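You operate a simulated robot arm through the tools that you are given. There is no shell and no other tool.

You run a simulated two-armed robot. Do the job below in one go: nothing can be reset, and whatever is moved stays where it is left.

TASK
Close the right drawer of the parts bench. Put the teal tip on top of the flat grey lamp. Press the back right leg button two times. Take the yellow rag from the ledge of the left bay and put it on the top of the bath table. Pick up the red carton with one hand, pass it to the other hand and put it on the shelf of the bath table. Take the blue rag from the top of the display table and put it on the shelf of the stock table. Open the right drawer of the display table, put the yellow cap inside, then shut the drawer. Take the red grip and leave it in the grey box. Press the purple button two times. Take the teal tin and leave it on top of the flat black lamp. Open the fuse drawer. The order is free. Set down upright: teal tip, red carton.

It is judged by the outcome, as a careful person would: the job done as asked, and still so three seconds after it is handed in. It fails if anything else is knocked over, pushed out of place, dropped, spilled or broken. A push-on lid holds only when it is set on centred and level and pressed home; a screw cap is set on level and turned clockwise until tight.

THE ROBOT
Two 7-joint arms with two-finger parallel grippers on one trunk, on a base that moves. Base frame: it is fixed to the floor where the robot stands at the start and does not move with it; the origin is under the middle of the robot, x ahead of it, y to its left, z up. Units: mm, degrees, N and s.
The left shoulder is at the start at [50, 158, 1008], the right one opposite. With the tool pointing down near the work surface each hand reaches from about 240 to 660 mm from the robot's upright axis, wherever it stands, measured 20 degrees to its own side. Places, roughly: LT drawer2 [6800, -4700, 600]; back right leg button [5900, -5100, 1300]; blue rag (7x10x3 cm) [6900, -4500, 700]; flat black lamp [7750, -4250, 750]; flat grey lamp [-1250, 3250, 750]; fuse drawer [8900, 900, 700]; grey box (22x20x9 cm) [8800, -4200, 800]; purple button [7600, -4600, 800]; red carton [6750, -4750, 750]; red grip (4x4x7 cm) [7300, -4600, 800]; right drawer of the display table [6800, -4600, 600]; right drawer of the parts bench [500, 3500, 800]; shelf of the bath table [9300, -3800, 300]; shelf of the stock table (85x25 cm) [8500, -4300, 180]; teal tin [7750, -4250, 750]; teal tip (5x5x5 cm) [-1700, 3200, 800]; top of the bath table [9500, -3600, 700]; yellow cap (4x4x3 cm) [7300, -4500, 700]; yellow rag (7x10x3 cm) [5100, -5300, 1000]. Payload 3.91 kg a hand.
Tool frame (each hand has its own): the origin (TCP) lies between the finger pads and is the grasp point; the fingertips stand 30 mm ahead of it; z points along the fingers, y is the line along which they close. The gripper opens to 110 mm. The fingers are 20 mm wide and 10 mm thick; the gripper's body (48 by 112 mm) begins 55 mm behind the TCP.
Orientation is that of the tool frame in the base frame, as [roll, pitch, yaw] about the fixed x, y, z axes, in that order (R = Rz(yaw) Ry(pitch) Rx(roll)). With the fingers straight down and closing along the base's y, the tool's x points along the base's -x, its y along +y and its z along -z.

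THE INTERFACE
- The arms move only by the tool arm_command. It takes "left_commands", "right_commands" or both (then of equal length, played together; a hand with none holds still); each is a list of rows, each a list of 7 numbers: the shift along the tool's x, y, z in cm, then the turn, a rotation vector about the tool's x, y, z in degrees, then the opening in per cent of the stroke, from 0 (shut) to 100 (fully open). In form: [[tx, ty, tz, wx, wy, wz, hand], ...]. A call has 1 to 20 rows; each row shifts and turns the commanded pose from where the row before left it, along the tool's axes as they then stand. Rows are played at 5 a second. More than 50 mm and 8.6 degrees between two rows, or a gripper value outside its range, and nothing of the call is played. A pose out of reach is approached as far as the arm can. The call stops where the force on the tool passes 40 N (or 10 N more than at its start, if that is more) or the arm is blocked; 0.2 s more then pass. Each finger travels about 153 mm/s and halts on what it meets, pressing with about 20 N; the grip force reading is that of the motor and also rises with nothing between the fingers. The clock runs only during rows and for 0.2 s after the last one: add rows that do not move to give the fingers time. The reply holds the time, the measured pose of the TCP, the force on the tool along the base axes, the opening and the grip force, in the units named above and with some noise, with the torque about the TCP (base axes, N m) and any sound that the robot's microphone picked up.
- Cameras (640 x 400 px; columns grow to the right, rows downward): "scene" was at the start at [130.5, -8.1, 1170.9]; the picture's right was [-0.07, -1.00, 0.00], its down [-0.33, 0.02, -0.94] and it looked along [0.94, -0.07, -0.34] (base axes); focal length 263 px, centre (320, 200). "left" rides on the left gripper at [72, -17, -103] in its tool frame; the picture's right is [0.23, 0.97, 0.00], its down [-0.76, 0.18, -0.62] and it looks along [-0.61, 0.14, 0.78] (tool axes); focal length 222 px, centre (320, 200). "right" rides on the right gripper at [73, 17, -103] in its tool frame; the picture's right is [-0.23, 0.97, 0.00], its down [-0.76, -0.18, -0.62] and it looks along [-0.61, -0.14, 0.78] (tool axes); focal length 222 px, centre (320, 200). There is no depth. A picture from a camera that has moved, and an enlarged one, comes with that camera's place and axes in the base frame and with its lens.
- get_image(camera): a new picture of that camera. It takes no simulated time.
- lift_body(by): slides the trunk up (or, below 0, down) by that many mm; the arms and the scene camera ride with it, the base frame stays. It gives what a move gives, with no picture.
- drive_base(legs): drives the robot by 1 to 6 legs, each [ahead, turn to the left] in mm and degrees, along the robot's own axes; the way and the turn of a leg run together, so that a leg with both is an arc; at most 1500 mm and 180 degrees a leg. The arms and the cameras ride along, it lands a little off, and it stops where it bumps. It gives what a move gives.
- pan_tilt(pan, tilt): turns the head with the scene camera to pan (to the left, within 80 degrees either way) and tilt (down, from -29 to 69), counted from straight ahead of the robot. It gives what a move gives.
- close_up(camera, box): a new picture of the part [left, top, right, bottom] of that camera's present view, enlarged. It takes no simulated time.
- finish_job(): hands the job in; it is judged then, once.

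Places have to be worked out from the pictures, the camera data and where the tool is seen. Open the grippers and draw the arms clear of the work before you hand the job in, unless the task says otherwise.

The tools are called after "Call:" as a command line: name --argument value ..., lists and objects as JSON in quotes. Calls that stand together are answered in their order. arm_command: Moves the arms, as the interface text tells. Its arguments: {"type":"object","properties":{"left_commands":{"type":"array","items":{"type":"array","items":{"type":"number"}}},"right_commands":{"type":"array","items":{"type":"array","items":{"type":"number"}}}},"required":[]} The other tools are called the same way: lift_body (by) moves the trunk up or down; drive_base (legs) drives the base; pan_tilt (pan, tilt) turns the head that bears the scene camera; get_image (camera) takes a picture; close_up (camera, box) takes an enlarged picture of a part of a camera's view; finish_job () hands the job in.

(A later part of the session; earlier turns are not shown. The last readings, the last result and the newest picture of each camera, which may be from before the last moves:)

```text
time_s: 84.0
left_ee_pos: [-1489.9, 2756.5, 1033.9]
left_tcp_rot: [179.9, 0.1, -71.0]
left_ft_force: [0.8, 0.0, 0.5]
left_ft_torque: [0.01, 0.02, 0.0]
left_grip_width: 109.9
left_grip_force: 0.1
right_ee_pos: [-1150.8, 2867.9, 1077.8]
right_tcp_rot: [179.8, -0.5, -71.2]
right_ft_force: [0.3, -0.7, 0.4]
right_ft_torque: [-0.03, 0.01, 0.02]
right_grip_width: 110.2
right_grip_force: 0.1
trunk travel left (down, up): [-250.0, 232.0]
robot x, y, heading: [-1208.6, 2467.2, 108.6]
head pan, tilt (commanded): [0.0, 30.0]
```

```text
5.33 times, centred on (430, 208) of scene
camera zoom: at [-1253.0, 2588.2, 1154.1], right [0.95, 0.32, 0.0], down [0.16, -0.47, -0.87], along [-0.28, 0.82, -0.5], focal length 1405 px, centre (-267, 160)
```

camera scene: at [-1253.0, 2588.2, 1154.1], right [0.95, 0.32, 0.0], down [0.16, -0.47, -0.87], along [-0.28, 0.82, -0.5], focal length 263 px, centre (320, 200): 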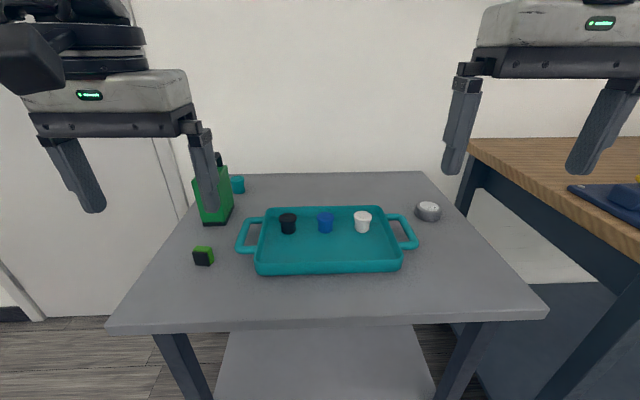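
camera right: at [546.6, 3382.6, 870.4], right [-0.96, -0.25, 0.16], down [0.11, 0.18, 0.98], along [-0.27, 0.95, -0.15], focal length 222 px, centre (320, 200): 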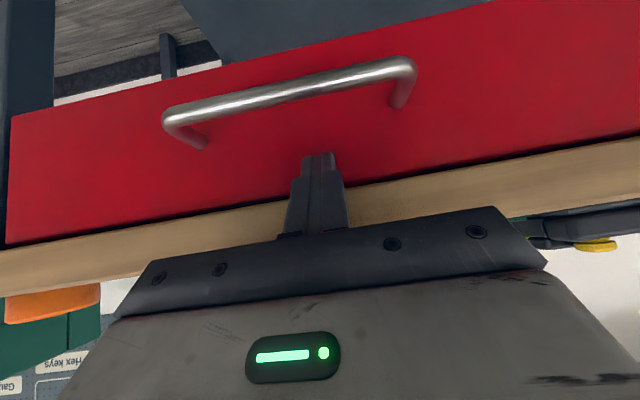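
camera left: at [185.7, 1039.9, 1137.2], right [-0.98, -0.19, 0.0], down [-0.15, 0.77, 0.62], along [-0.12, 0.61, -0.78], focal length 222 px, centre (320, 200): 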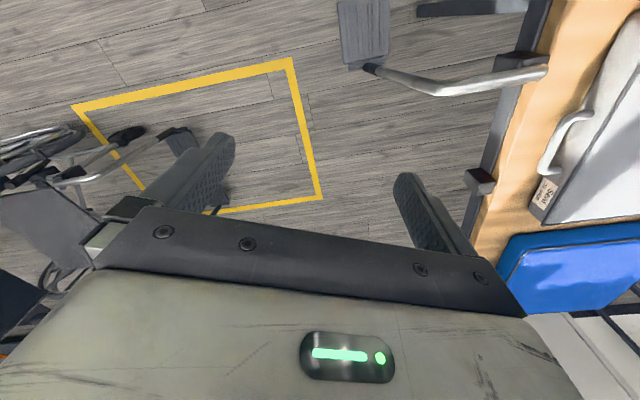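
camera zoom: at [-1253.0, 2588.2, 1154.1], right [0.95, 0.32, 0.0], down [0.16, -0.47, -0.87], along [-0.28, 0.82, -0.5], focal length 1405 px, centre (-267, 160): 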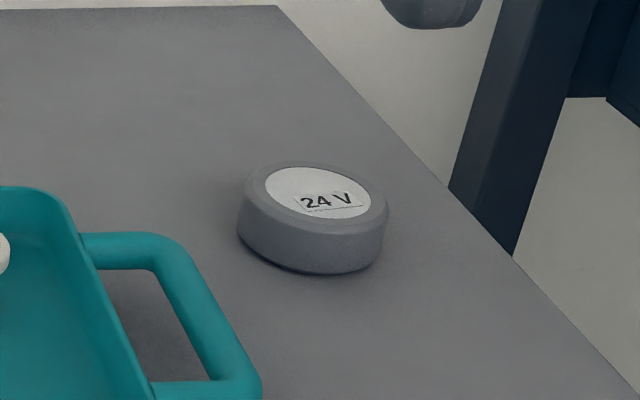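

The tip is at about (−1750, 3220, 775), behind the sprayer, and the lamp ("24 V" puck) is at about (−1167, 3265, 765). The tip is too deep to reach from the front, so I want to go round the table's left side; I'll look there first.

Call:
pan_tilt --pan 60 --tilt 25

Call:
get_image --camera "scene"

Call:
get_image --camera "left"

```text
time_s: 85.3
left_ee_pos: [-1489.3, 2757.1, 1034.1]
left_tcp_rot: [180.0, 0.1, -71.1]
left_ft_force: [0.1, -0.5, 0.2]
left_ft_torque: [0.0, -0.02, 0.0]
left_grip_width: 110.0
left_grip_force: 0.0
right_ee_pos: [-1150.5, 2867.7, 1078.2]
right_tcp_rot: [179.8, -0.5, -71.1]
right_ft_force: [-0.6, 0.2, -0.3]
right_ft_torque: [0.0, 0.01, -0.01]
right_grip_width: 110.2
right_grip_force: 0.2
trunk travel left (down, up): [-250.0, 232.0]
robot x, y, heading: [-1207.3, 2465.6, 108.8]
head pan, tilt (commanded): [60.0, 25.0]
```

```text
taken
camera scene: at [-1314.3, 2520.6, 1162.1], right [0.2, 0.98, 0.0], down [0.41, -0.08, -0.91], along [-0.89, 0.18, -0.42], focal length 263 px, centre (320, 200)
```

scene: 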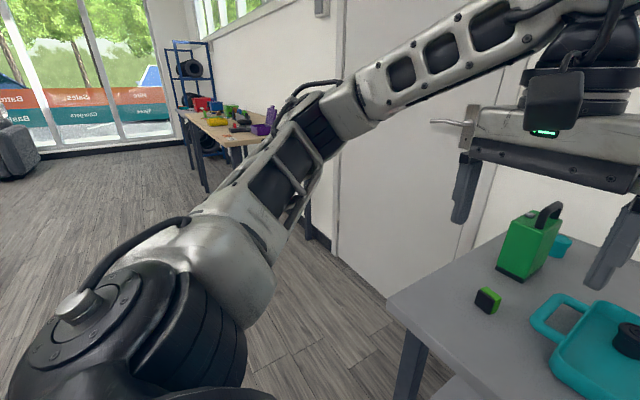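

```text
taken
camera left: at [-1448.9, 2693.1, 1136.8], right [-0.85, -0.53, 0.0], down [-0.42, 0.66, 0.62], along [-0.33, 0.53, -0.78], focal length 222 px, centre (320, 200)
```

left: 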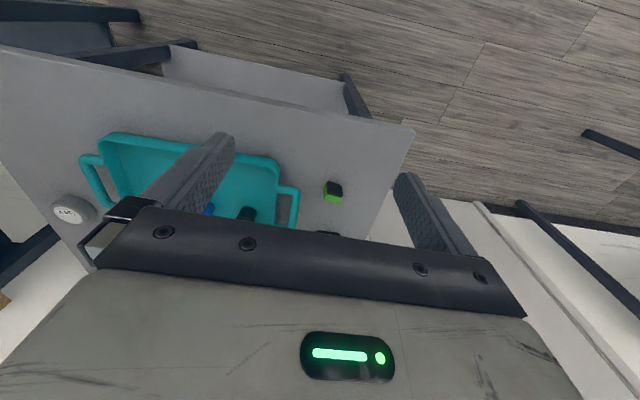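

The space left of the table is clear to the wall (u≈3760). I'll go around to (−2044, 2687), heading about 79°, so the tip lies ~18° to the right for the right hand.

Call:
drive_base --legs '[[0, 90.9], [703, 0], [0, -88.8], [490, 0], [0, -31.9]]'

Call:
pan_tilt --pan -25 --tilt 40

Call:
get_image --camera "scene"

Call:
get_image --camera "right"

```text
time_s: 100.8
left_ee_pos: [-2157.2, 3063.7, 1033.1]
left_tcp_rot: [180.0, 0.1, -98.6]
left_ft_force: [-0.8, -0.5, -0.2]
left_ft_torque: [0.02, -0.02, -0.04]
left_grip_width: 109.8
left_grip_force: 0.1
right_ee_pos: [-1804.6, 3005.3, 1076.9]
right_tcp_rot: [179.9, -0.4, -98.7]
right_ft_force: [0.3, -0.3, 0.2]
right_ft_torque: [0.03, 0.01, 0.01]
right_grip_width: 109.9
right_grip_force: 0.0
trunk travel left (down, up): [-250.0, 232.0]
robot x, y, heading: [-2041.6, 2675.0, 81.2]
head pan, tilt (commanded): [60.0, 25.0]
```

```text
time_s: 102.4
left_ee_pos: [-2158.0, 3063.0, 1033.3]
left_tcp_rot: [-180.0, 0.1, -98.6]
left_ft_force: [-0.6, -0.1, -0.5]
left_ft_torque: [-0.02, -0.01, -0.02]
left_grip_width: 110.2
left_grip_force: 0.0
right_ee_pos: [-1805.6, 3005.8, 1077.3]
right_tcp_rot: [179.9, -0.4, -98.7]
right_ft_force: [-0.2, -0.2, -0.1]
right_ft_torque: [-0.02, 0.02, 0.02]
right_grip_width: 110.0
right_grip_force: 0.0
trunk travel left (down, up): [-250.0, 232.0]
robot x, y, heading: [-2041.7, 2677.4, 81.1]
head pan, tilt (commanded): [-25.0, 40.0]
```

```text
taken
camera scene: at [-1992.2, 2785.7, 1138.8], right [0.83, -0.56, 0.0], down [-0.36, -0.53, -0.77], along [0.43, 0.64, -0.64], focal length 263 px, centre (320, 200)
```

scene: 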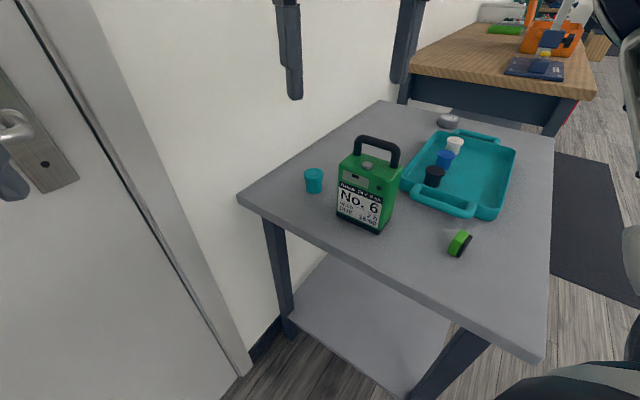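

```text
taken
camera right: at [-1833.1, 2937.4, 1181.4], right [-0.93, 0.37, 0.0], down [0.29, 0.73, 0.62], along [0.23, 0.57, -0.79], focal length 222 px, centre (320, 200)
```

right: 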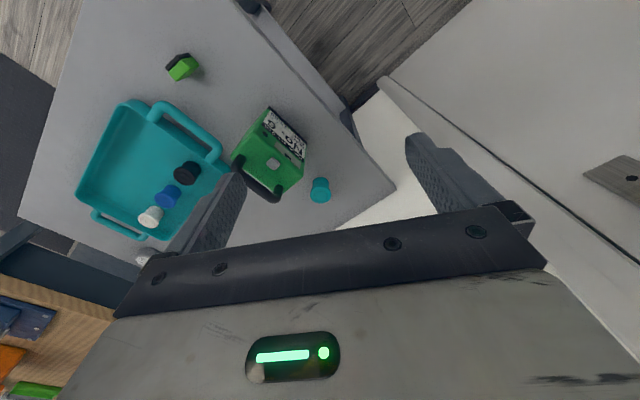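

The tip triangulates to about (−1723, 3208, 777); the sprayer's handle reaches z≈934 and its near corner is ~90 mm from the tip. I'll bring the right hand above the tip and turn it 75° so the wrist camera faces away from the sprayer.

Call:
arm_command --right_commands '[[-4.27, -1.01, 0, 0, 0, 0, 70], [-4.27, -1.01, 0, 0, 0, 0, 70], [-4.27, -1.01, 0, 0, 0, 0, 70], [-4.27, -1.01, 0, 0, 0, 0, 70], [-4.27, -1.01, 0, 0, 0, 0, 70], [0, 0, 0, 0, 0, 8.3, 70], [0, 0, 0, 0, 0, 8.3, 70], [0, 0, 0, 0, 0, 8.3, 70], [0, 0, 0, 0, 0, 8.3, 70], [0, 0, 0, 0, 0, 8.3, 70], [0, 0, 0, 0, 0, 8.3, 70], [0, 0, 0, 0, 0, 8.3, 70], [0, 0, 0, 0, 0, 8.3, 70], [0, 0, 0, 0, 0, 8.3, 70], [0, 0, 0, 0, 0, 0, 70]]'

Call:
get_image --camera "right"

Call:
get_image --camera "scene"

```text
time_s: 105.6
left_ee_pos: [-2157.4, 3063.3, 1034.2]
left_tcp_rot: [-180.0, 0.1, -98.6]
left_ft_force: [0.6, 0.1, 0.6]
left_ft_torque: [0.01, 0.03, 0.04]
left_grip_width: 109.7
left_grip_force: 0.1
right_ee_pos: [-1723.2, 3208.7, 1076.9]
right_tcp_rot: [-179.6, -0.2, -173.6]
right_ft_force: [-0.6, -0.7, -0.8]
right_ft_torque: [0.0, -0.02, 0.02]
right_grip_width: 77.1
right_grip_force: 0.1
trunk travel left (down, up): [-250.0, 232.0]
robot x, y, heading: [-2045.7, 2673.4, 81.0]
head pan, tilt (commanded): [-25.0, 40.0]
```

```text
taken
camera right: at [-1796.9, 3217.8, 1179.3], right [0.12, 0.99, -0.01], down [0.78, -0.09, 0.62], along [0.62, -0.08, -0.78], focal length 222 px, centre (320, 200)
```

right: 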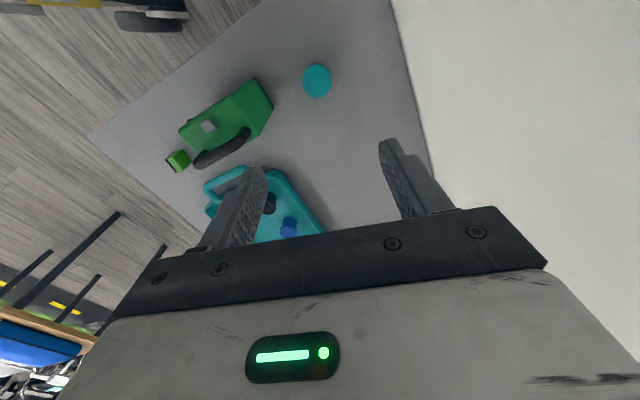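

```text
taken
camera scene: at [-1992.1, 2785.7, 1138.8], right [0.83, -0.56, 0.0], down [-0.36, -0.53, -0.77], along [0.43, 0.64, -0.64], focal length 263 px, centre (320, 200)
```

scene: 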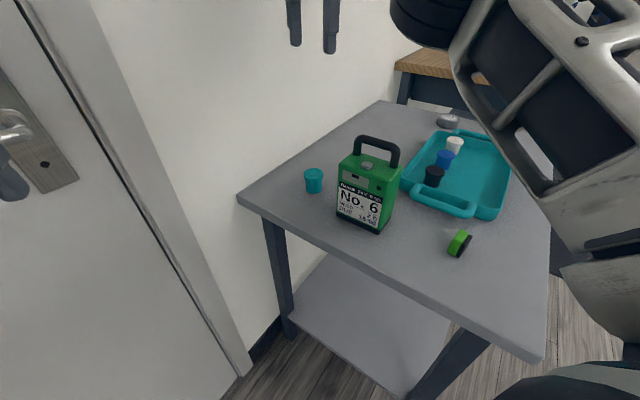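

The hand is above the tip; its camera puts the tip at about (−1728, 3204). I'll correct by 5 mm and descend to z≈900, then re-check.

Call:
arm_command --right_commands '[[0.55, -0.44, 4.4, 0, 0, 0, 70], [0, 0, 4.4, 0, 0, 0, 70], [0, 0, 4.4, 0, 0, 0, 70], [0, 0, 4.4, 0, 0, 0, 70], [0, 0, 0, 0, 0, 0, 70]]'

Call:
get_image --camera "right"

Call:
close_up --camera "scene" --box '[230, 80, 430, 205]'

```text
time_s: 106.8
left_ee_pos: [-2157.3, 3064.5, 1034.7]
left_tcp_rot: [-179.9, 0.0, -98.5]
left_ft_force: [-0.6, 0.1, 0.4]
left_ft_torque: [-0.04, 0.0, 0.0]
left_grip_width: 109.9
left_grip_force: 0.0
right_ee_pos: [-1727.3, 3202.4, 901.7]
right_tcp_rot: [-179.7, -0.2, -173.4]
right_ft_force: [-0.5, 0.1, -0.6]
right_ft_torque: [-0.04, 0.02, 0.01]
right_grip_width: 76.9
right_grip_force: 0.2
trunk travel left (down, up): [-250.0, 232.0]
robot x, y, heading: [-2038.8, 2676.4, 81.2]
head pan, tilt (commanded): [-25.0, 40.0]
```

```text
taken
camera right: at [-1801.8, 3211.7, 1005.1], right [0.11, 0.99, -0.01], down [0.78, -0.09, 0.62], along [0.62, -0.08, -0.78], focal length 222 px, centre (320, 200)
```

right: 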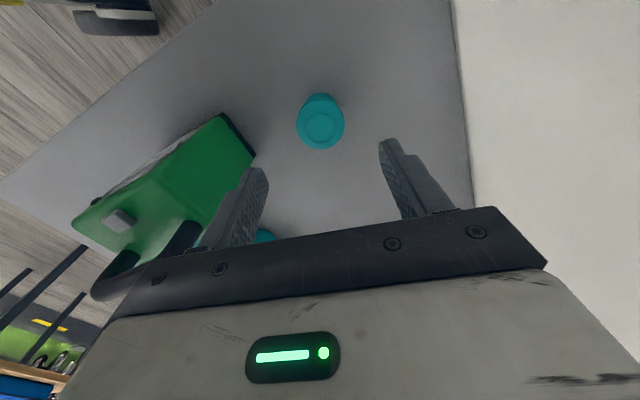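

```text
3.20 times, centred on (330, 142) of scene
camera zoom: at [-1992.1, 2785.7, 1138.8], right [0.83, -0.56, 0.0], down [-0.36, -0.53, -0.77], along [0.43, 0.64, -0.64], focal length 843 px, centre (288, 384)
```

zoom: 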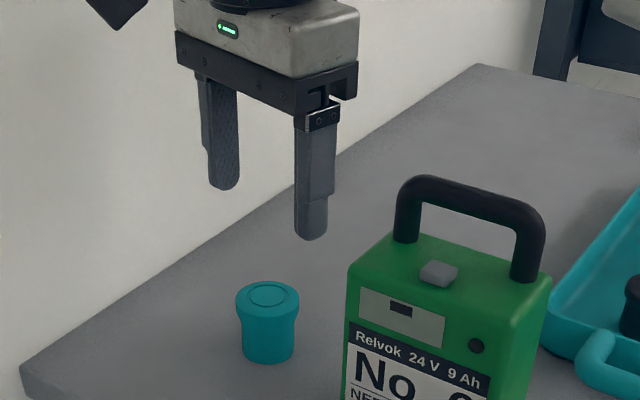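

The hand is centred over the tip (top at z≈803). I'll descend to TCP z≈795 and close the fingers on it.

Call:
arm_command --right_commands '[[0, 0, 3.6, 0, 0, 0, 70], [0, 0, 3.6, 0, 0, 0, 70], [0, 0, 3.5, 0, 0, 0, 70], [0, 0, 0, 0, 0, 0, 70]]'

Call:
get_image --camera "right"

Call:
close_up --camera "scene" --box '[230, 80, 430, 205]'

```text
time_s: 107.8
left_ee_pos: [-2157.0, 3064.0, 1035.2]
left_tcp_rot: [-180.0, 0.1, -98.6]
left_ft_force: [-0.6, 0.1, -0.2]
left_ft_torque: [0.0, -0.03, 0.01]
left_grip_width: 109.7
left_grip_force: 0.0
right_ee_pos: [-1730.4, 3201.5, 794.8]
right_tcp_rot: [-179.6, -0.2, -173.4]
right_ft_force: [0.5, 0.0, -0.2]
right_ft_torque: [0.01, 0.0, -0.03]
right_grip_width: 77.1
right_grip_force: 0.1
trunk travel left (down, up): [-250.0, 232.0]
robot x, y, heading: [-2043.0, 2675.5, 81.4]
head pan, tilt (commanded): [-25.0, 40.0]
```

```text
taken
camera right: at [-1803.4, 3210.2, 897.3], right [0.11, 0.99, -0.01], down [0.78, -0.09, 0.62], along [0.62, -0.08, -0.78], focal length 222 px, centre (320, 200)
```

right: 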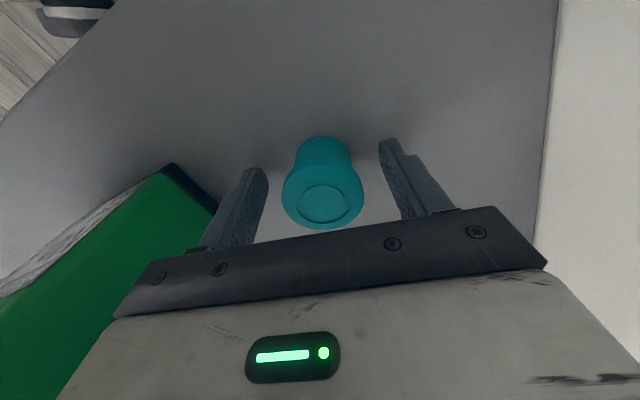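

```text
3.20 times, centred on (330, 142) of scene
camera zoom: at [-1992.1, 2785.7, 1138.8], right [0.83, -0.56, 0.0], down [-0.36, -0.53, -0.77], along [0.43, 0.64, -0.64], focal length 843 px, centre (288, 384)
```

zoom: 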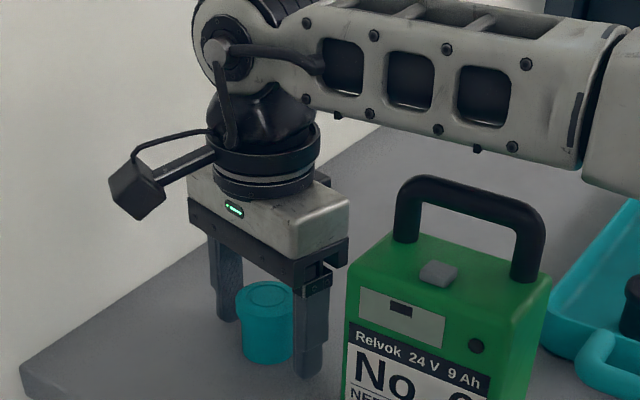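

The tip is centred between the fingers. Closing the grip and lifting.

Call:
arm_command --right_commands '[[0, 0, 0, 0, 0, 0, 30], [0, 0, 0, 0, 0, 0, 20], [0, 0, 0, 0, 0, 0, 20], [0, 0, 0, 0, 0, 0, 20]]'

Call:
get_image --camera "right"

```text
time_s: 108.8
left_ee_pos: [-2157.5, 3064.7, 1033.4]
left_tcp_rot: [180.0, 0.1, -98.6]
left_ft_force: [1.2, -0.1, 0.4]
left_ft_torque: [-0.02, 0.02, 0.01]
left_grip_width: 110.0
left_grip_force: 0.1
right_ee_pos: [-1730.3, 3199.9, 795.4]
right_tcp_rot: [-179.6, -0.2, -173.4]
right_ft_force: [0.5, 0.0, 1.3]
right_ft_torque: [-0.03, -0.01, 0.0]
right_grip_width: 43.5
right_grip_force: 20.2
trunk travel left (down, up): [-250.0, 232.0]
robot x, y, heading: [-2045.0, 2677.2, 81.0]
head pan, tilt (commanded): [-25.0, 40.0]
```

```text
taken
camera right: at [-1803.5, 3210.2, 897.8], right [0.11, 0.99, -0.01], down [0.78, -0.09, 0.62], along [0.62, -0.08, -0.78], focal length 222 px, centre (320, 200)
```

right: 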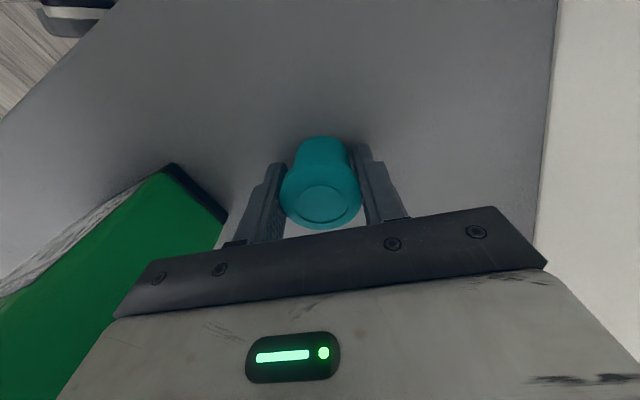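

Gripped at 43.5 mm. Lifting straight up and checking that it came along, then retracting.

Call:
arm_command --right_commands '[[0, 0, -2, 0, 0, 0, 20], [0, 0, -4, 0, 0, 0, 20], [0, 0, -4.5, 0, 0, 0, 20], [0, 0, -4.5, 0, 0, 0, 20], [0, 0, -4.5, 0, 0, 0, 20], [0, 0, -4.5, 0, 0, 0, 20], [0, 0, -4, 0, 0, 0, 20]]'

Call:
get_image --camera "right"

Call:
arm_command --right_commands '[[0, 0, 0, 0, 0, -8.3, 20], [0, 0, 0, 0, 0, -8.3, 20], [0, 0, 0, 0, 0, -8.3, 20], [0, 0, 0, 0, 0, -8.3, 20], [0, 0, 0, 0, 0, -8.3, 20], [0, 0, 0, 0, 0, -8.3, 20], [0, 0, 0, 0, 0, -8.3, 20], [0, 0, 0, 0, 0, -8.3, 20], [0, 0, 0, 0, 0, -8.3, 20], [4, 1, 0, 0, 0, 0, 20], [4, 1, 0, 0, 0, 0, 20], [4, 1, 0, 0, 0, 0, 20], [4, 1, 0, 0, 0, 0, 20]]'

Call:
get_image --camera "scene"

```text
time_s: 110.4
left_ee_pos: [-2158.2, 3062.5, 1033.3]
left_tcp_rot: [180.0, 0.1, -98.6]
left_ft_force: [0.1, 0.1, -0.3]
left_ft_torque: [0.0, 0.0, -0.01]
left_grip_width: 109.9
left_grip_force: 0.0
right_ee_pos: [-1729.3, 3206.3, 1073.5]
right_tcp_rot: [-179.7, -0.2, -173.3]
right_ft_force: [0.0, 0.2, 1.0]
right_ft_torque: [0.05, -0.01, 0.03]
right_grip_width: 22.0
right_grip_force: 0.1
trunk travel left (down, up): [-250.0, 232.0]
robot x, y, heading: [-2043.5, 2675.8, 81.2]
head pan, tilt (commanded): [-25.0, 40.0]
```

```text
taken
camera right: at [-1802.9, 3215.3, 1176.2], right [0.11, 0.99, -0.01], down [0.78, -0.08, 0.62], along [0.62, -0.07, -0.78], focal length 222 px, centre (320, 200)
```

right: 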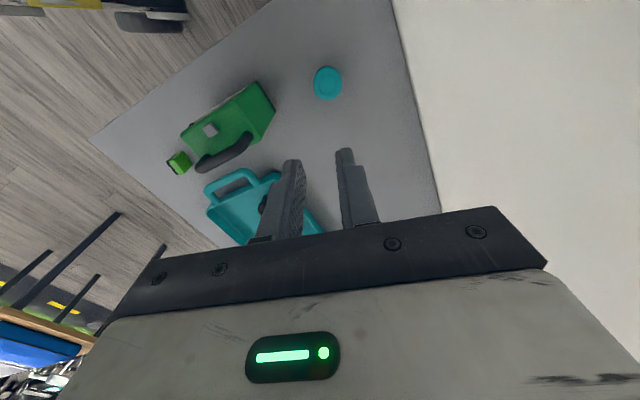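

```text
time_s: 113.2
left_ee_pos: [-2158.1, 3063.6, 1033.9]
left_tcp_rot: [180.0, 0.1, -98.6]
left_ft_force: [-0.9, 0.3, -0.9]
left_ft_torque: [0.04, 0.0, 0.01]
left_grip_width: 109.8
left_grip_force: 0.0
right_ee_pos: [-1793.3, 3051.1, 1074.4]
right_tcp_rot: [179.9, -0.4, -98.8]
right_ft_force: [0.6, 0.7, 0.0]
right_ft_torque: [-0.01, -0.06, 0.0]
right_grip_width: 22.1
right_grip_force: 0.0
trunk travel left (down, up): [-250.0, 232.0]
robot x, y, heading: [-2042.7, 2676.7, 81.0]
head pan, tilt (commanded): [-25.0, 40.0]
```

```text
taken
camera scene: at [-1992.1, 2785.5, 1138.8], right [0.83, -0.56, 0.0], down [-0.36, -0.53, -0.77], along [0.43, 0.64, -0.64], focal length 263 px, centre (320, 200)
```

scene: 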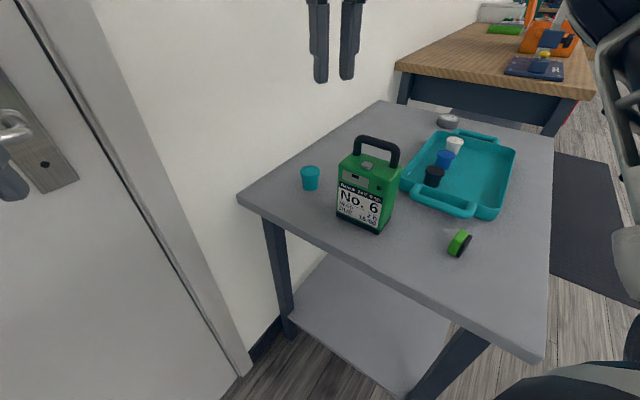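

The fingers slid off: the tip is still standing on the table, slightly shifted. Let me look closely at it before regrasping.

Call:
close_up --camera "scene" --box '[270, 140, 350, 190]'

Call:
get_image --camera "right"

```text
8.00 times, centred on (310, 165) of scene
camera zoom: at [-1992.1, 2785.5, 1138.8], right [0.83, -0.56, 0.0], down [-0.36, -0.53, -0.77], along [0.43, 0.64, -0.64], focal length 2107 px, centre (400, 480)
```

zoom: 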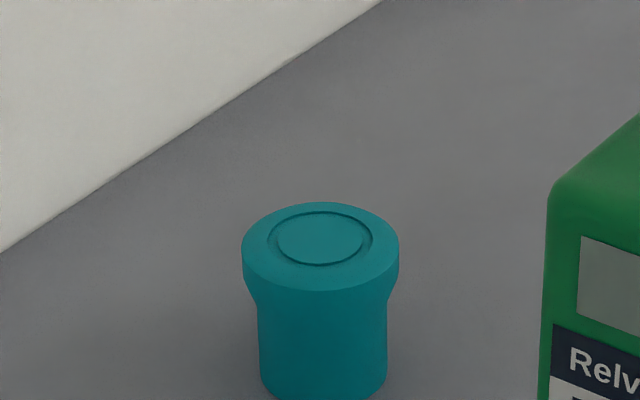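

```text
taken
camera right: at [-1820.8, 2982.3, 1178.3], right [-0.93, 0.37, 0.0], down [0.29, 0.73, 0.62], along [0.23, 0.57, -0.79], focal length 222 px, centre (320, 200)
```

right: 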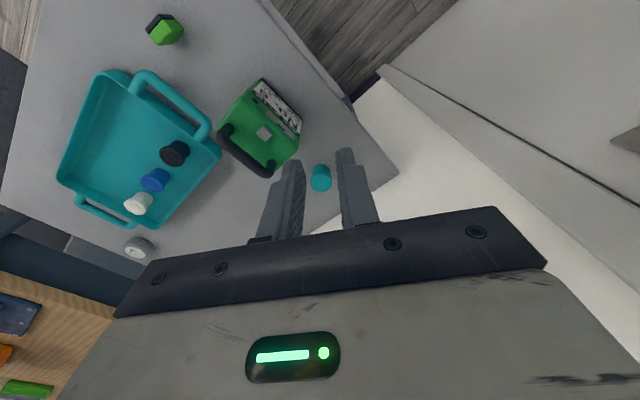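

I'll zoom the wrist camera for a better fix on where the tip stands now.

Call:
close_up --camera "right" --box '[280, 140, 360, 190]'

```text
8.00 times, centred on (320, 165) of right
camera zoom: at [-1820.8, 2982.3, 1178.3], right [-0.93, 0.37, 0.0], down [0.29, 0.73, 0.62], along [0.23, 0.57, -0.79], focal length 1777 px, centre (320, 480)
```

zoom: 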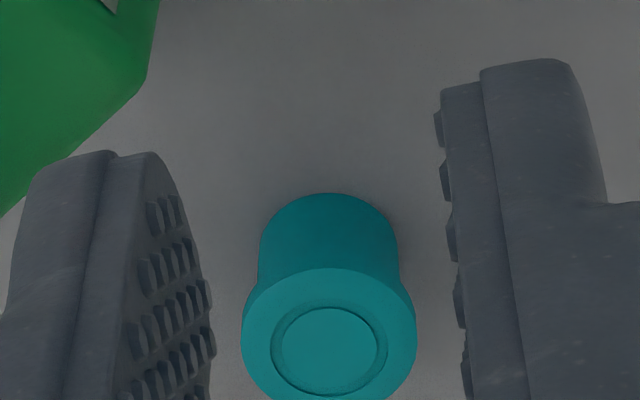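

The tip's collar is ~44 mm wide and it stands at about (−1728, 3217) now. I'll go back over it, turned 75° again, and this time grip deeper.

Call:
arm_command --right_commands '[[-4.32, -0.98, 0, 0, 0, 0, 70], [-4.32, -0.98, 0, 0, 0, 0, 70], [-4.32, -0.98, 0, 0, 0, 0, 70], [-4.32, -0.98, 0, 0, 0, 0, 70], [0, 0, 0, 0, 0, 8.3, 70], [0, 0, 0, 0, 0, 8.3, 70], [0, 0, 0, 0, 0, 8.3, 70], [0, 0, 0, 0, 0, 8.3, 70], [0, 0, 0, 0, 0, 8.3, 70], [0, 0, 0, 0, 0, 8.3, 70], [0, 0, 0, 0, 0, 8.3, 70], [0, 0, 0, 0, 0, 8.3, 70], [0, 0, 0, 0, 0, 8.3, 70], [0, 0, 4.35, 0, 0, 0, 70], [0, 0, 4.35, 0, 0, 0, 70], [0, 0, 4.35, 0, 0, 0, 70], [0, 0, 4.35, 0, 0, 0, 70], [0, 0, 0, 0, 0, 0, 70]]'

Call:
get_image --camera "right"

Call:
close_up --camera "scene" --box '[270, 100, 370, 162]'

```text
time_s: 117.0
left_ee_pos: [-2158.0, 3063.6, 1034.3]
left_tcp_rot: [-179.9, 0.1, -98.6]
left_ft_force: [0.0, -0.5, 0.0]
left_ft_torque: [-0.01, 0.0, 0.02]
left_grip_width: 110.1
left_grip_force: 0.1
right_ee_pos: [-1727.9, 3205.0, 893.9]
right_tcp_rot: [-179.7, -0.3, -173.6]
right_ft_force: [-0.2, 0.1, -0.5]
right_ft_torque: [-0.01, -0.02, 0.02]
right_grip_width: 76.7
right_grip_force: 0.1
right hand out of reach, approached as far as the arm can: row 4
trunk travel left (down, up): [-250.0, 232.0]
robot x, y, heading: [-2041.8, 2674.3, 81.0]
head pan, tilt (commanded): [-25.0, 40.0]
```

```text
taken
camera right: at [-1801.2, 3214.5, 997.9], right [0.11, 0.99, -0.01], down [0.78, -0.09, 0.62], along [0.62, -0.08, -0.78], focal length 222 px, centre (320, 200)
```

right: 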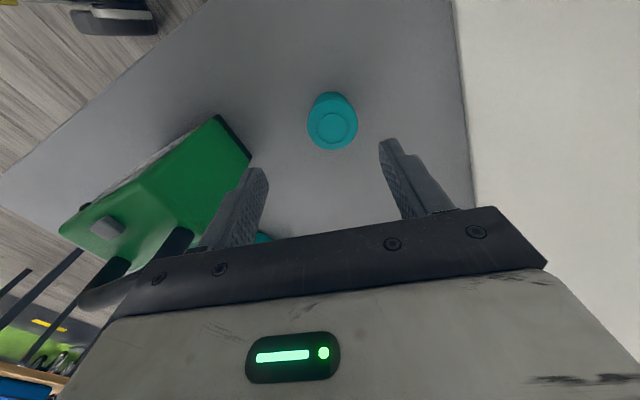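

```text
6.40 times, centred on (320, 131) of scene
camera zoom: at [-1992.1, 2785.7, 1138.8], right [0.83, -0.56, 0.0], down [-0.36, -0.53, -0.77], along [0.43, 0.64, -0.64], focal length 1686 px, centre (320, 642)
```

zoom: 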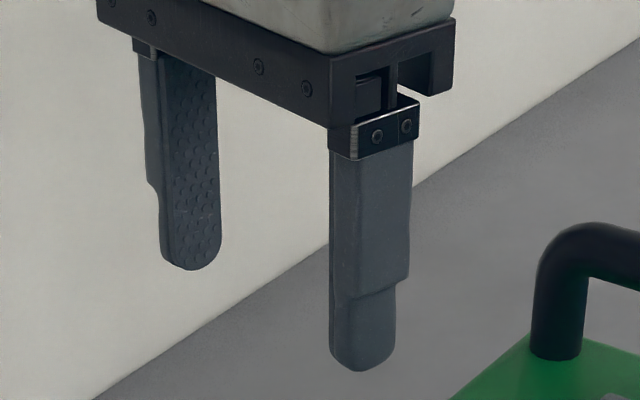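

The hand falls ~12 mm short — it's at the reach limit. I'll lift and pull the arm in, then rotate the base left ~18° so the right shoulder comes closer.

Call:
arm_command --right_commands '[[0, 0, -4.2, 0, 0, 0, 70], [0, 0, -4.2, 0, 0, 0, 70], [0, 0, -4.2, 0, 0, 0, 70], [0, 0, -4.2, 0, 0, 0, 70], [1.9, -3.8, 0, 0, 0, 0, 70], [1.9, -3.8, 0, 0, 0, 0, 70], [1.9, -3.8, 0, 0, 0, 0, 70], [1.9, -3.8, 0, 0, 0, 0, 70], [0, 0, 0, 0, 0, 0, 70]]'

Call:
drive_base --legs '[[0, 18]]'

Call:
pan_tilt --pan -40 --tilt 40

Call:
get_image --camera "scene"

Call:
get_image --camera "right"

```text
time_s: 119.0
left_ee_pos: [-2157.0, 3063.9, 1034.1]
left_tcp_rot: [179.9, 0.0, -98.6]
left_ft_force: [-0.3, 1.3, 0.4]
left_ft_torque: [-0.02, 0.01, 0.04]
left_grip_width: 110.1
left_grip_force: 0.0
right_ee_pos: [-1786.3, 3051.1, 1067.7]
right_tcp_rot: [-179.7, -0.2, -173.4]
right_ft_force: [0.0, 1.1, -0.3]
right_ft_torque: [0.01, -0.04, 0.03]
right_grip_width: 77.0
right_grip_force: 0.0
trunk travel left (down, up): [-250.0, 232.0]
robot x, y, heading: [-2041.7, 2677.1, 81.1]
head pan, tilt (commanded): [-25.0, 40.0]
```

```text
time_s: 120.4
left_ee_pos: [-2273.7, 3008.4, 1034.0]
left_tcp_rot: [180.0, 0.0, -80.4]
left_ft_force: [-1.1, 0.2, -0.5]
left_ft_torque: [0.03, -0.03, 0.01]
left_grip_width: 110.0
left_grip_force: 0.1
right_ee_pos: [-1916.3, 3113.2, 1067.3]
right_tcp_rot: [-179.6, -0.1, -155.2]
right_ft_force: [0.1, -0.2, 0.2]
right_ft_torque: [0.0, 0.0, 0.02]
right_grip_width: 76.9
right_grip_force: 0.1
trunk travel left (down, up): [-250.0, 232.0]
robot x, y, heading: [-2040.2, 2678.9, 99.2]
head pan, tilt (commanded): [-25.0, 40.0]
```

```text
time_s: 121.2
left_ee_pos: [-2273.0, 3007.9, 1035.3]
left_tcp_rot: [-180.0, 0.1, -80.4]
left_ft_force: [-0.7, 0.0, 0.3]
left_ft_torque: [0.0, -0.03, 0.0]
left_grip_width: 109.7
left_grip_force: 0.1
right_ee_pos: [-1916.2, 3113.7, 1068.1]
right_tcp_rot: [-179.7, -0.1, -155.2]
right_ft_force: [0.2, -0.3, -0.3]
right_ft_torque: [-0.01, -0.01, 0.0]
right_grip_width: 77.0
right_grip_force: 0.1
trunk travel left (down, up): [-250.0, 232.0]
robot x, y, heading: [-2041.0, 2678.0, 99.1]
head pan, tilt (commanded): [-40.0, 40.0]
```

```text
taken
camera scene: at [-2008.9, 2788.2, 1138.8], right [0.86, -0.51, 0.0], down [-0.33, -0.55, -0.77], along [0.39, 0.66, -0.64], focal length 263 px, centre (320, 200)
```

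scene: 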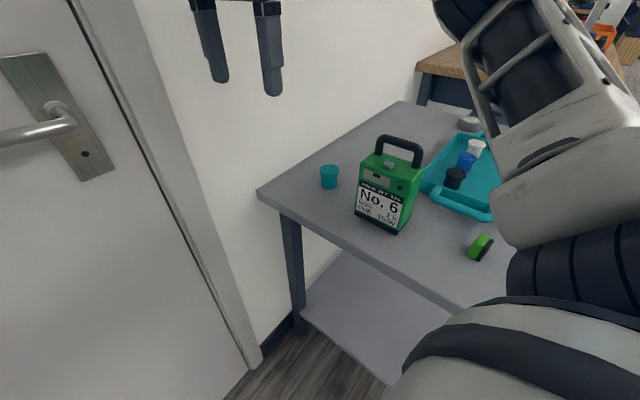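

```text
taken
camera right: at [-1989.0, 3098.9, 1170.6], right [-0.2, 0.98, -0.01], down [0.77, 0.16, 0.62], along [0.61, 0.12, -0.78], focal length 222 px, centre (320, 200)
```

right: 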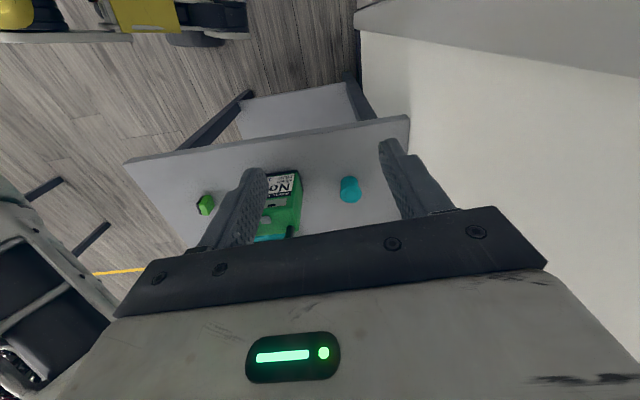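

Now the arm has more reserve. I'll move over the tip again and descend to z≈900 for a check.

Call:
arm_command --right_commands '[[-4.28, 0.29, 0, 0, 0, 0, 70], [-4.28, 0.29, 0, 0, 0, 0, 70], [-4.28, 0.29, 0, 0, 0, 0, 70], [-4.28, 0.29, 0, 0, 0, 0, 70], [-4.28, 0.29, 0, 0, 0, 0, 70], [0, 0, 4.2, 0, 0, 0, 70], [0, 0, 4.2, 0, 0, 0, 70], [0, 0, 4.2, 0, 0, 0, 70], [0, 0, 4.2, 0, 0, 0, 70], [0, 0, 0, 0, 0, 0, 70], [0, 0, 0, 0, 0, 0, 70]]'

Call:
get_image --camera "right"

Call:
get_image --camera "scene"

```text
time_s: 123.5
left_ee_pos: [-2272.5, 3007.9, 1034.6]
left_tcp_rot: [-179.9, 0.1, -80.4]
left_ft_force: [0.1, -0.8, 0.0]
left_ft_torque: [0.02, -0.02, -0.01]
left_grip_width: 110.2
left_grip_force: 0.1
right_ee_pos: [-1728.2, 3214.2, 899.1]
right_tcp_rot: [-179.7, -0.1, -155.2]
right_ft_force: [-0.6, -0.9, -0.7]
right_ft_torque: [-0.01, 0.02, 0.0]
right_grip_width: 77.1
right_grip_force: 0.0
trunk travel left (down, up): [-250.0, 232.0]
robot x, y, heading: [-2044.1, 2678.1, 99.5]
head pan, tilt (commanded): [-40.0, 40.0]
```

```text
taken
camera right: at [-1801.3, 3199.9, 1001.9], right [-0.2, 0.98, -0.01], down [0.77, 0.16, 0.62], along [0.61, 0.12, -0.78], focal length 222 px, centre (320, 200)
```

right: 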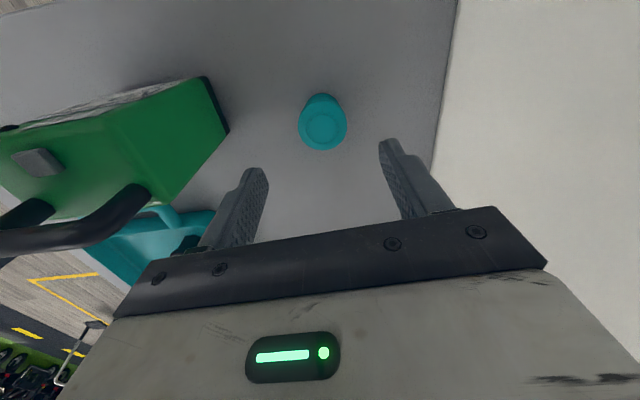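

```text
taken
camera scene: at [-2008.9, 2788.1, 1138.8], right [0.86, -0.51, 0.0], down [-0.33, -0.55, -0.77], along [0.39, 0.66, -0.64], focal length 263 px, centre (320, 200)
```

scene: 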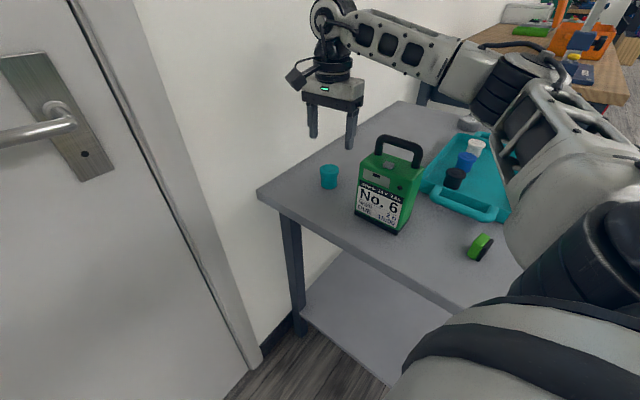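

Centred within ~3 mm. Descending to TCP z≈787 and closing fully this time, then a slow small lift.

Call:
arm_command --right_commands '[[0, 0.27, 3.7, 0, 0, 0, 70], [0, 0, 3.7, 0, 0, 0, 70], [0, 0, 3.7, 0, 0, 0, 70], [0, 0, 0, 0, 0, 0, 70], [0, 0, 0, 0, 0, 0, 30], [0, 0, 0, 0, 0, 0, 0], [0, 0, 0, 0, 0, 0, 0], [0, 0, 0, 0, 0, 0, 0], [0, 0, -0.5, 0, 0, 0, 0], [0, 0, -0.5, 0, 0, 0, 0], [0, 0, -0.5, 0, 0, 0, 0], [0, 0, -0.5, 0, 0, 0, 0], [0, 0, 0, 0, 0, 0, 0]]'

Call:
get_image --camera "right"

Call:
close_up --camera "scene" --box '[270, 100, 430, 200]'

```text
time_s: 126.3
left_ee_pos: [-2272.3, 3009.3, 1034.7]
left_tcp_rot: [-179.9, 0.1, -80.3]
left_ft_force: [0.6, 0.7, 0.4]
left_ft_torque: [-0.02, 0.01, -0.01]
left_grip_width: 109.8
left_grip_force: 0.1
right_ee_pos: [-1729.7, 3216.5, 808.9]
right_tcp_rot: [-179.6, 0.0, -155.3]
right_ft_force: [0.5, -0.4, 0.1]
right_ft_torque: [0.02, 0.0, 0.01]
right_grip_width: 43.3
right_grip_force: 19.7
trunk travel left (down, up): [-250.0, 232.0]
robot x, y, heading: [-2041.0, 2675.8, 99.3]
head pan, tilt (commanded): [-40.0, 40.0]
```

```text
taken
camera right: at [-1803.4, 3202.6, 911.6], right [-0.2, 0.98, -0.01], down [0.77, 0.16, 0.62], along [0.61, 0.12, -0.78], focal length 222 px, centre (320, 200)
```

right: 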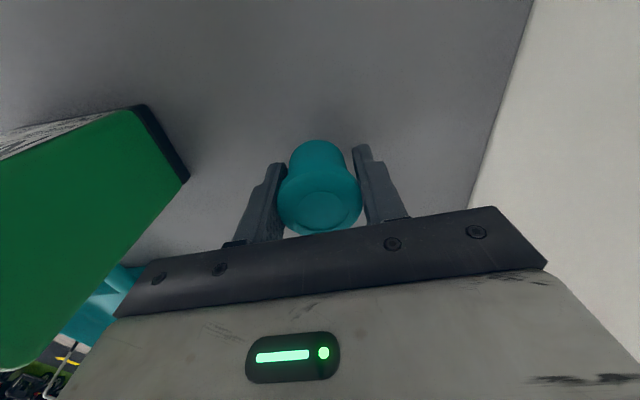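

```text
4.00 times, centred on (350, 150) of scene
camera zoom: at [-2008.8, 2788.2, 1138.8], right [0.86, -0.51, 0.0], down [-0.33, -0.55, -0.77], along [0.39, 0.66, -0.64], focal length 1054 px, centre (200, 400)
```

zoom: 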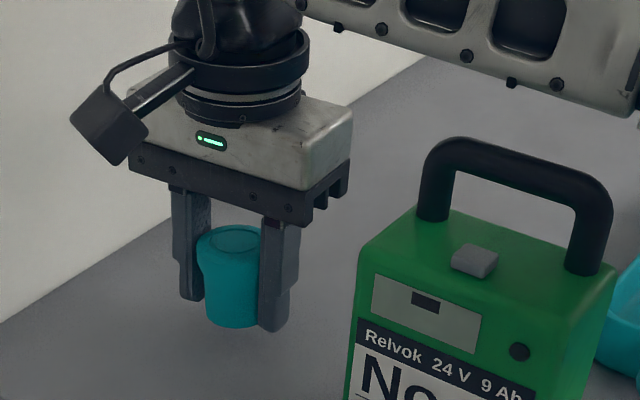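

The tip is held and off the table. Continuing the lift gently.

Call:
arm_command --right_commands '[[0, 0, -1, 0, 0, 0, 0], [0, 0, -1.5, 0, 0, 0, 0], [0, 0, -2, 0, 0, 0, 0], [0, 0, -2, 0, 0, 0, 0], [0, 0, -2, 0, 0, 0, 0], [0, 0, -2, 0, 0, 0, 0], [0, 0, -2, 0, 0, 0, 0], [0, 0, -2, 0, 0, 0, 0], [0, 0, -2, 0, 0, 0, 0], [0, 0, -2, 0, 0, 0, 0], [0, 0, -2, 0, 0, 0, 0], [0, 0, -2, 0, 0, 0, 0], [0, 0, -2, 0, 0, 0, 0]]'

Call:
get_image --camera "right"

```text
time_s: 129.2
left_ee_pos: [-2272.4, 3008.6, 1034.0]
left_tcp_rot: [179.9, 0.1, -80.4]
left_ft_force: [0.1, 0.1, 0.0]
left_ft_torque: [-0.02, -0.08, 0.03]
left_grip_width: 110.2
left_grip_force: 0.0
right_ee_pos: [-1728.6, 3218.6, 1055.0]
right_tcp_rot: [-179.7, -0.1, -155.2]
right_ft_force: [0.2, -0.2, -0.6]
right_ft_torque: [0.03, 0.01, -0.02]
right_grip_width: 43.2
right_grip_force: 20.2
trunk travel left (down, up): [-250.0, 232.0]
robot x, y, heading: [-2042.9, 2678.9, 99.4]
head pan, tilt (commanded): [-40.0, 40.0]
```

```text
taken
camera right: at [-1800.4, 3203.4, 1157.2], right [-0.2, 0.98, -0.01], down [0.77, 0.16, 0.62], along [0.61, 0.12, -0.78], focal length 222 px, centre (320, 200)
```

right: 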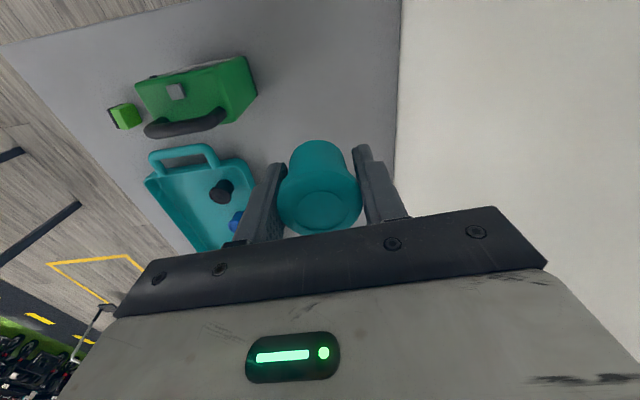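

The tip is firmly held. I'll pull the arm in close and turn the hand back to its natural yaw, then drive round to the front of the table.

Call:
arm_command --right_commands '[[1.88, -0.61, 0, 0, 0, 0, 0], [1.88, -0.61, 0, 0, 0, 0, 0], [1.88, -0.61, 0, 0, 0, 0, 0], [1.88, -0.61, 0, 0, 0, 0, 0], [1.88, -0.61, 0, 0, 0, 0, 0], [1.88, -0.61, 0, 0, 0, 0, 0], [1.88, -0.61, 0, 0, 0, 0, 0], [1.88, -0.61, 0, 0, 0, 0, 0], [1.88, -0.61, 0, 0, 0, 0, 0], [1.88, -0.61, 0, 0, 0, 0, 0], [1.88, -0.61, 0, 0, 0, 0, 0], [1.88, -0.61, 0, 0, 0, 0, 0]]'

Call:
arm_command --right_commands '[[0, 0, 0, 0, 0, -6.2, 0], [0, 0, 0, 0, 0, -6.2, 0], [0, 0, 0, 0, 0, -6.2, 0], [0, 0, 0, 0, 0, -6.2, 0], [0, 0, 0, 0, 0, -6.2, 0], [0, 0, 0, 0, 0, -6.2, 0], [0, 0, 0, 0, 0, -6.2, 0], [0, 0, 0, 0, 0, -6.2, 0], [0, 0, 0, 0, 0, -6.2, 0], [0, 0, 0, 0, 0, -6.2, 0], [0, 0, 0, 0, 0, -6.2, 0], [0, 0, 0, 0, 0, -6.2, 0]]'

Call:
drive_base --legs '[[0, 11.5], [-480, 0], [0, -90], [836, 0], [0, 90]]'

Call:
pan_tilt --pan -10 --tilt 35

Call:
get_image --camera "scene"

Call:
get_image --camera "right"

```text
time_s: 131.8
left_ee_pos: [-2272.7, 3008.3, 1035.1]
left_tcp_rot: [-180.0, 0.1, -80.4]
left_ft_force: [-0.2, -0.1, 0.8]
left_ft_torque: [0.04, -0.03, -0.01]
left_grip_width: 110.1
left_grip_force: 0.0
right_ee_pos: [-1904.5, 3058.7, 1053.7]
right_tcp_rot: [-179.6, -0.1, -155.2]
right_ft_force: [0.2, -0.3, 0.1]
right_ft_torque: [0.02, -0.01, 0.01]
right_grip_width: 43.6
right_grip_force: 19.9
trunk travel left (down, up): [-250.0, 232.0]
robot x, y, heading: [-2041.1, 2677.0, 99.3]
head pan, tilt (commanded): [-40.0, 40.0]
```

```text
time_s: 134.3
left_ee_pos: [-2272.9, 3007.5, 1034.2]
left_tcp_rot: [-180.0, 0.1, -80.4]
left_ft_force: [-0.1, 0.5, -0.3]
left_ft_torque: [-0.05, -0.03, 0.01]
left_grip_width: 109.9
left_grip_force: 0.0
right_ee_pos: [-1903.6, 3056.9, 1054.8]
right_tcp_rot: [-180.0, -0.3, -80.7]
right_ft_force: [0.7, -0.4, -0.7]
right_ft_torque: [-0.01, 0.0, 0.0]
right_grip_width: 43.2
right_grip_force: 20.2
trunk travel left (down, up): [-250.0, 232.0]
robot x, y, heading: [-2044.6, 2676.4, 99.4]
head pan, tilt (commanded): [-40.0, 40.0]
```

```text
time_s: 149.5
left_ee_pos: [-1398.9, 2810.6, 1033.5]
left_tcp_rot: [179.9, 0.2, -68.8]
left_ft_force: [-0.2, -0.3, 0.4]
left_ft_torque: [-0.04, 0.01, 0.01]
left_grip_width: 109.9
left_grip_force: 0.0
right_ee_pos: [-1046.4, 2930.7, 1053.2]
right_tcp_rot: [179.9, -0.3, -69.2]
right_ft_force: [0.4, 0.2, 0.1]
right_ft_torque: [0.03, -0.02, -0.01]
right_grip_width: 43.3
right_grip_force: 19.5
trunk travel left (down, up): [-250.0, 232.0]
robot x, y, heading: [-1109.4, 2532.5, 111.4]
head pan, tilt (commanded): [-40.0, 40.0]
```

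```text
time_s: 150.5
left_ee_pos: [-1398.8, 2810.2, 1033.9]
left_tcp_rot: [180.0, 0.2, -68.8]
left_ft_force: [-0.3, -0.4, 0.6]
left_ft_torque: [0.0, -0.02, -0.01]
left_grip_width: 110.0
left_grip_force: 0.2
right_ee_pos: [-1046.5, 2932.2, 1054.0]
right_tcp_rot: [179.9, -0.5, -69.2]
right_ft_force: [0.8, 0.0, 0.5]
right_ft_torque: [-0.01, 0.0, 0.0]
right_grip_width: 43.3
right_grip_force: 20.0
trunk travel left (down, up): [-250.0, 232.0]
robot x, y, heading: [-1105.0, 2527.5, 110.9]
head pan, tilt (commanded): [-10.0, 35.0]
```

```text
taken
camera scene: at [-1141.0, 2653.4, 1146.3], right [0.98, 0.19, 0.0], down [0.11, -0.56, -0.82], along [-0.16, 0.8, -0.57], focal length 263 px, centre (320, 200)
```

scene: 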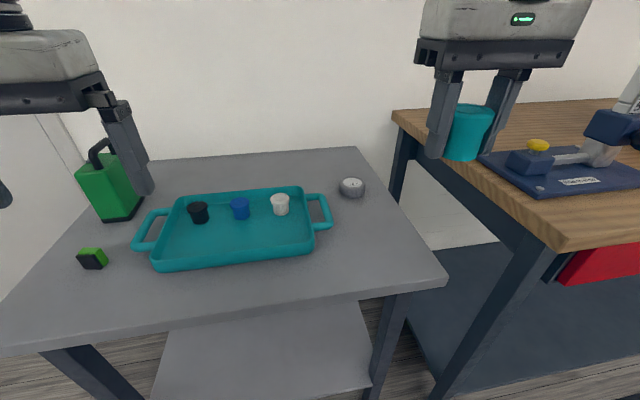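

```text
taken
camera right: at [-1036.6, 2858.8, 1157.7], right [-0.99, -0.13, 0.0], down [-0.11, 0.78, 0.62], along [-0.08, 0.61, -0.79], focal length 222 px, centre (320, 200)
```

right: 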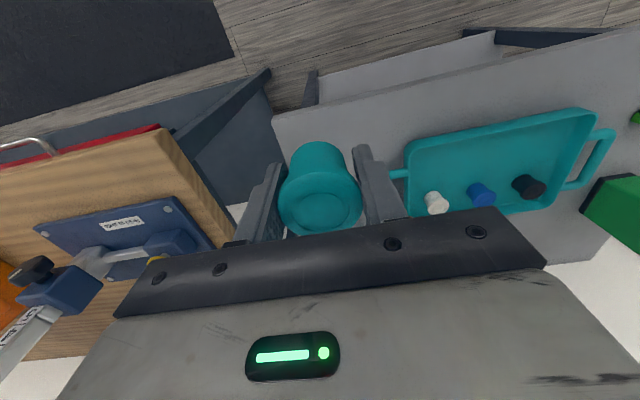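

The robot is square to the table; the lamp is ~703 ahead and ~199 right, table edge at u≈3130. I'll creep forward 90 mm and take a closer look at the lamp.

Call:
drive_base --legs '[[90, 0]]'

Call:
close_up --camera "scene" --box '[310, 150, 410, 212]'

Call:
get_image --camera "right"

```text
time_s: 151.6
left_ee_pos: [-1430.7, 2893.4, 1033.6]
left_tcp_rot: [-180.0, -0.1, -69.0]
left_ft_force: [0.3, -0.2, -0.5]
left_ft_torque: [0.0, -0.02, 0.03]
left_grip_width: 110.0
left_grip_force: 0.1
right_ee_pos: [-1077.4, 3015.6, 1055.3]
right_tcp_rot: [179.9, -0.4, -69.3]
right_ft_force: [0.7, 0.6, -0.6]
right_ft_torque: [0.03, -0.02, 0.01]
right_grip_width: 43.3
right_grip_force: 19.8
trunk travel left (down, up): [-250.0, 232.0]
robot x, y, heading: [-1139.2, 2614.3, 110.9]
head pan, tilt (commanded): [-10.0, 35.0]
```

```text
6.40 times, centred on (360, 181) of scene
camera zoom: at [-1172.8, 2736.6, 1146.3], right [0.98, 0.19, 0.0], down [0.11, -0.56, -0.82], along [-0.15, 0.8, -0.57], focal length 1686 px, centre (64, 322)
```

zoom: 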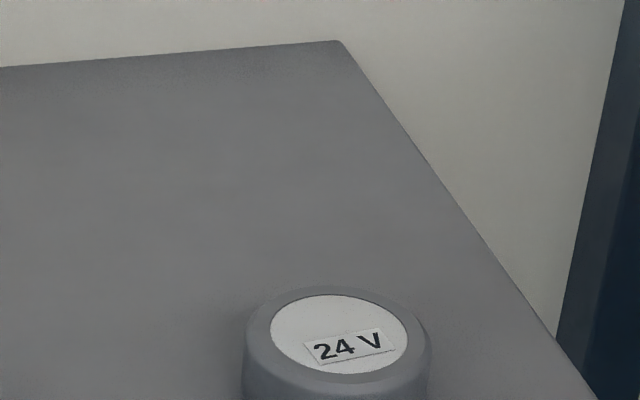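

```text
taken
camera right: at [-1068.0, 2941.9, 1157.7], right [-0.99, -0.13, 0.0], down [-0.1, 0.78, 0.62], along [-0.08, 0.61, -0.79], focal length 222 px, centre (320, 200)
```

right: 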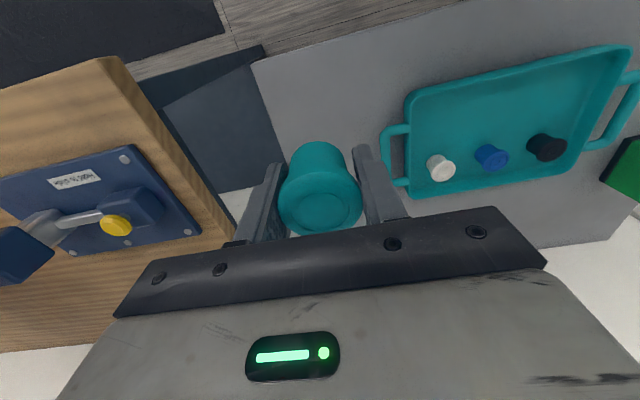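

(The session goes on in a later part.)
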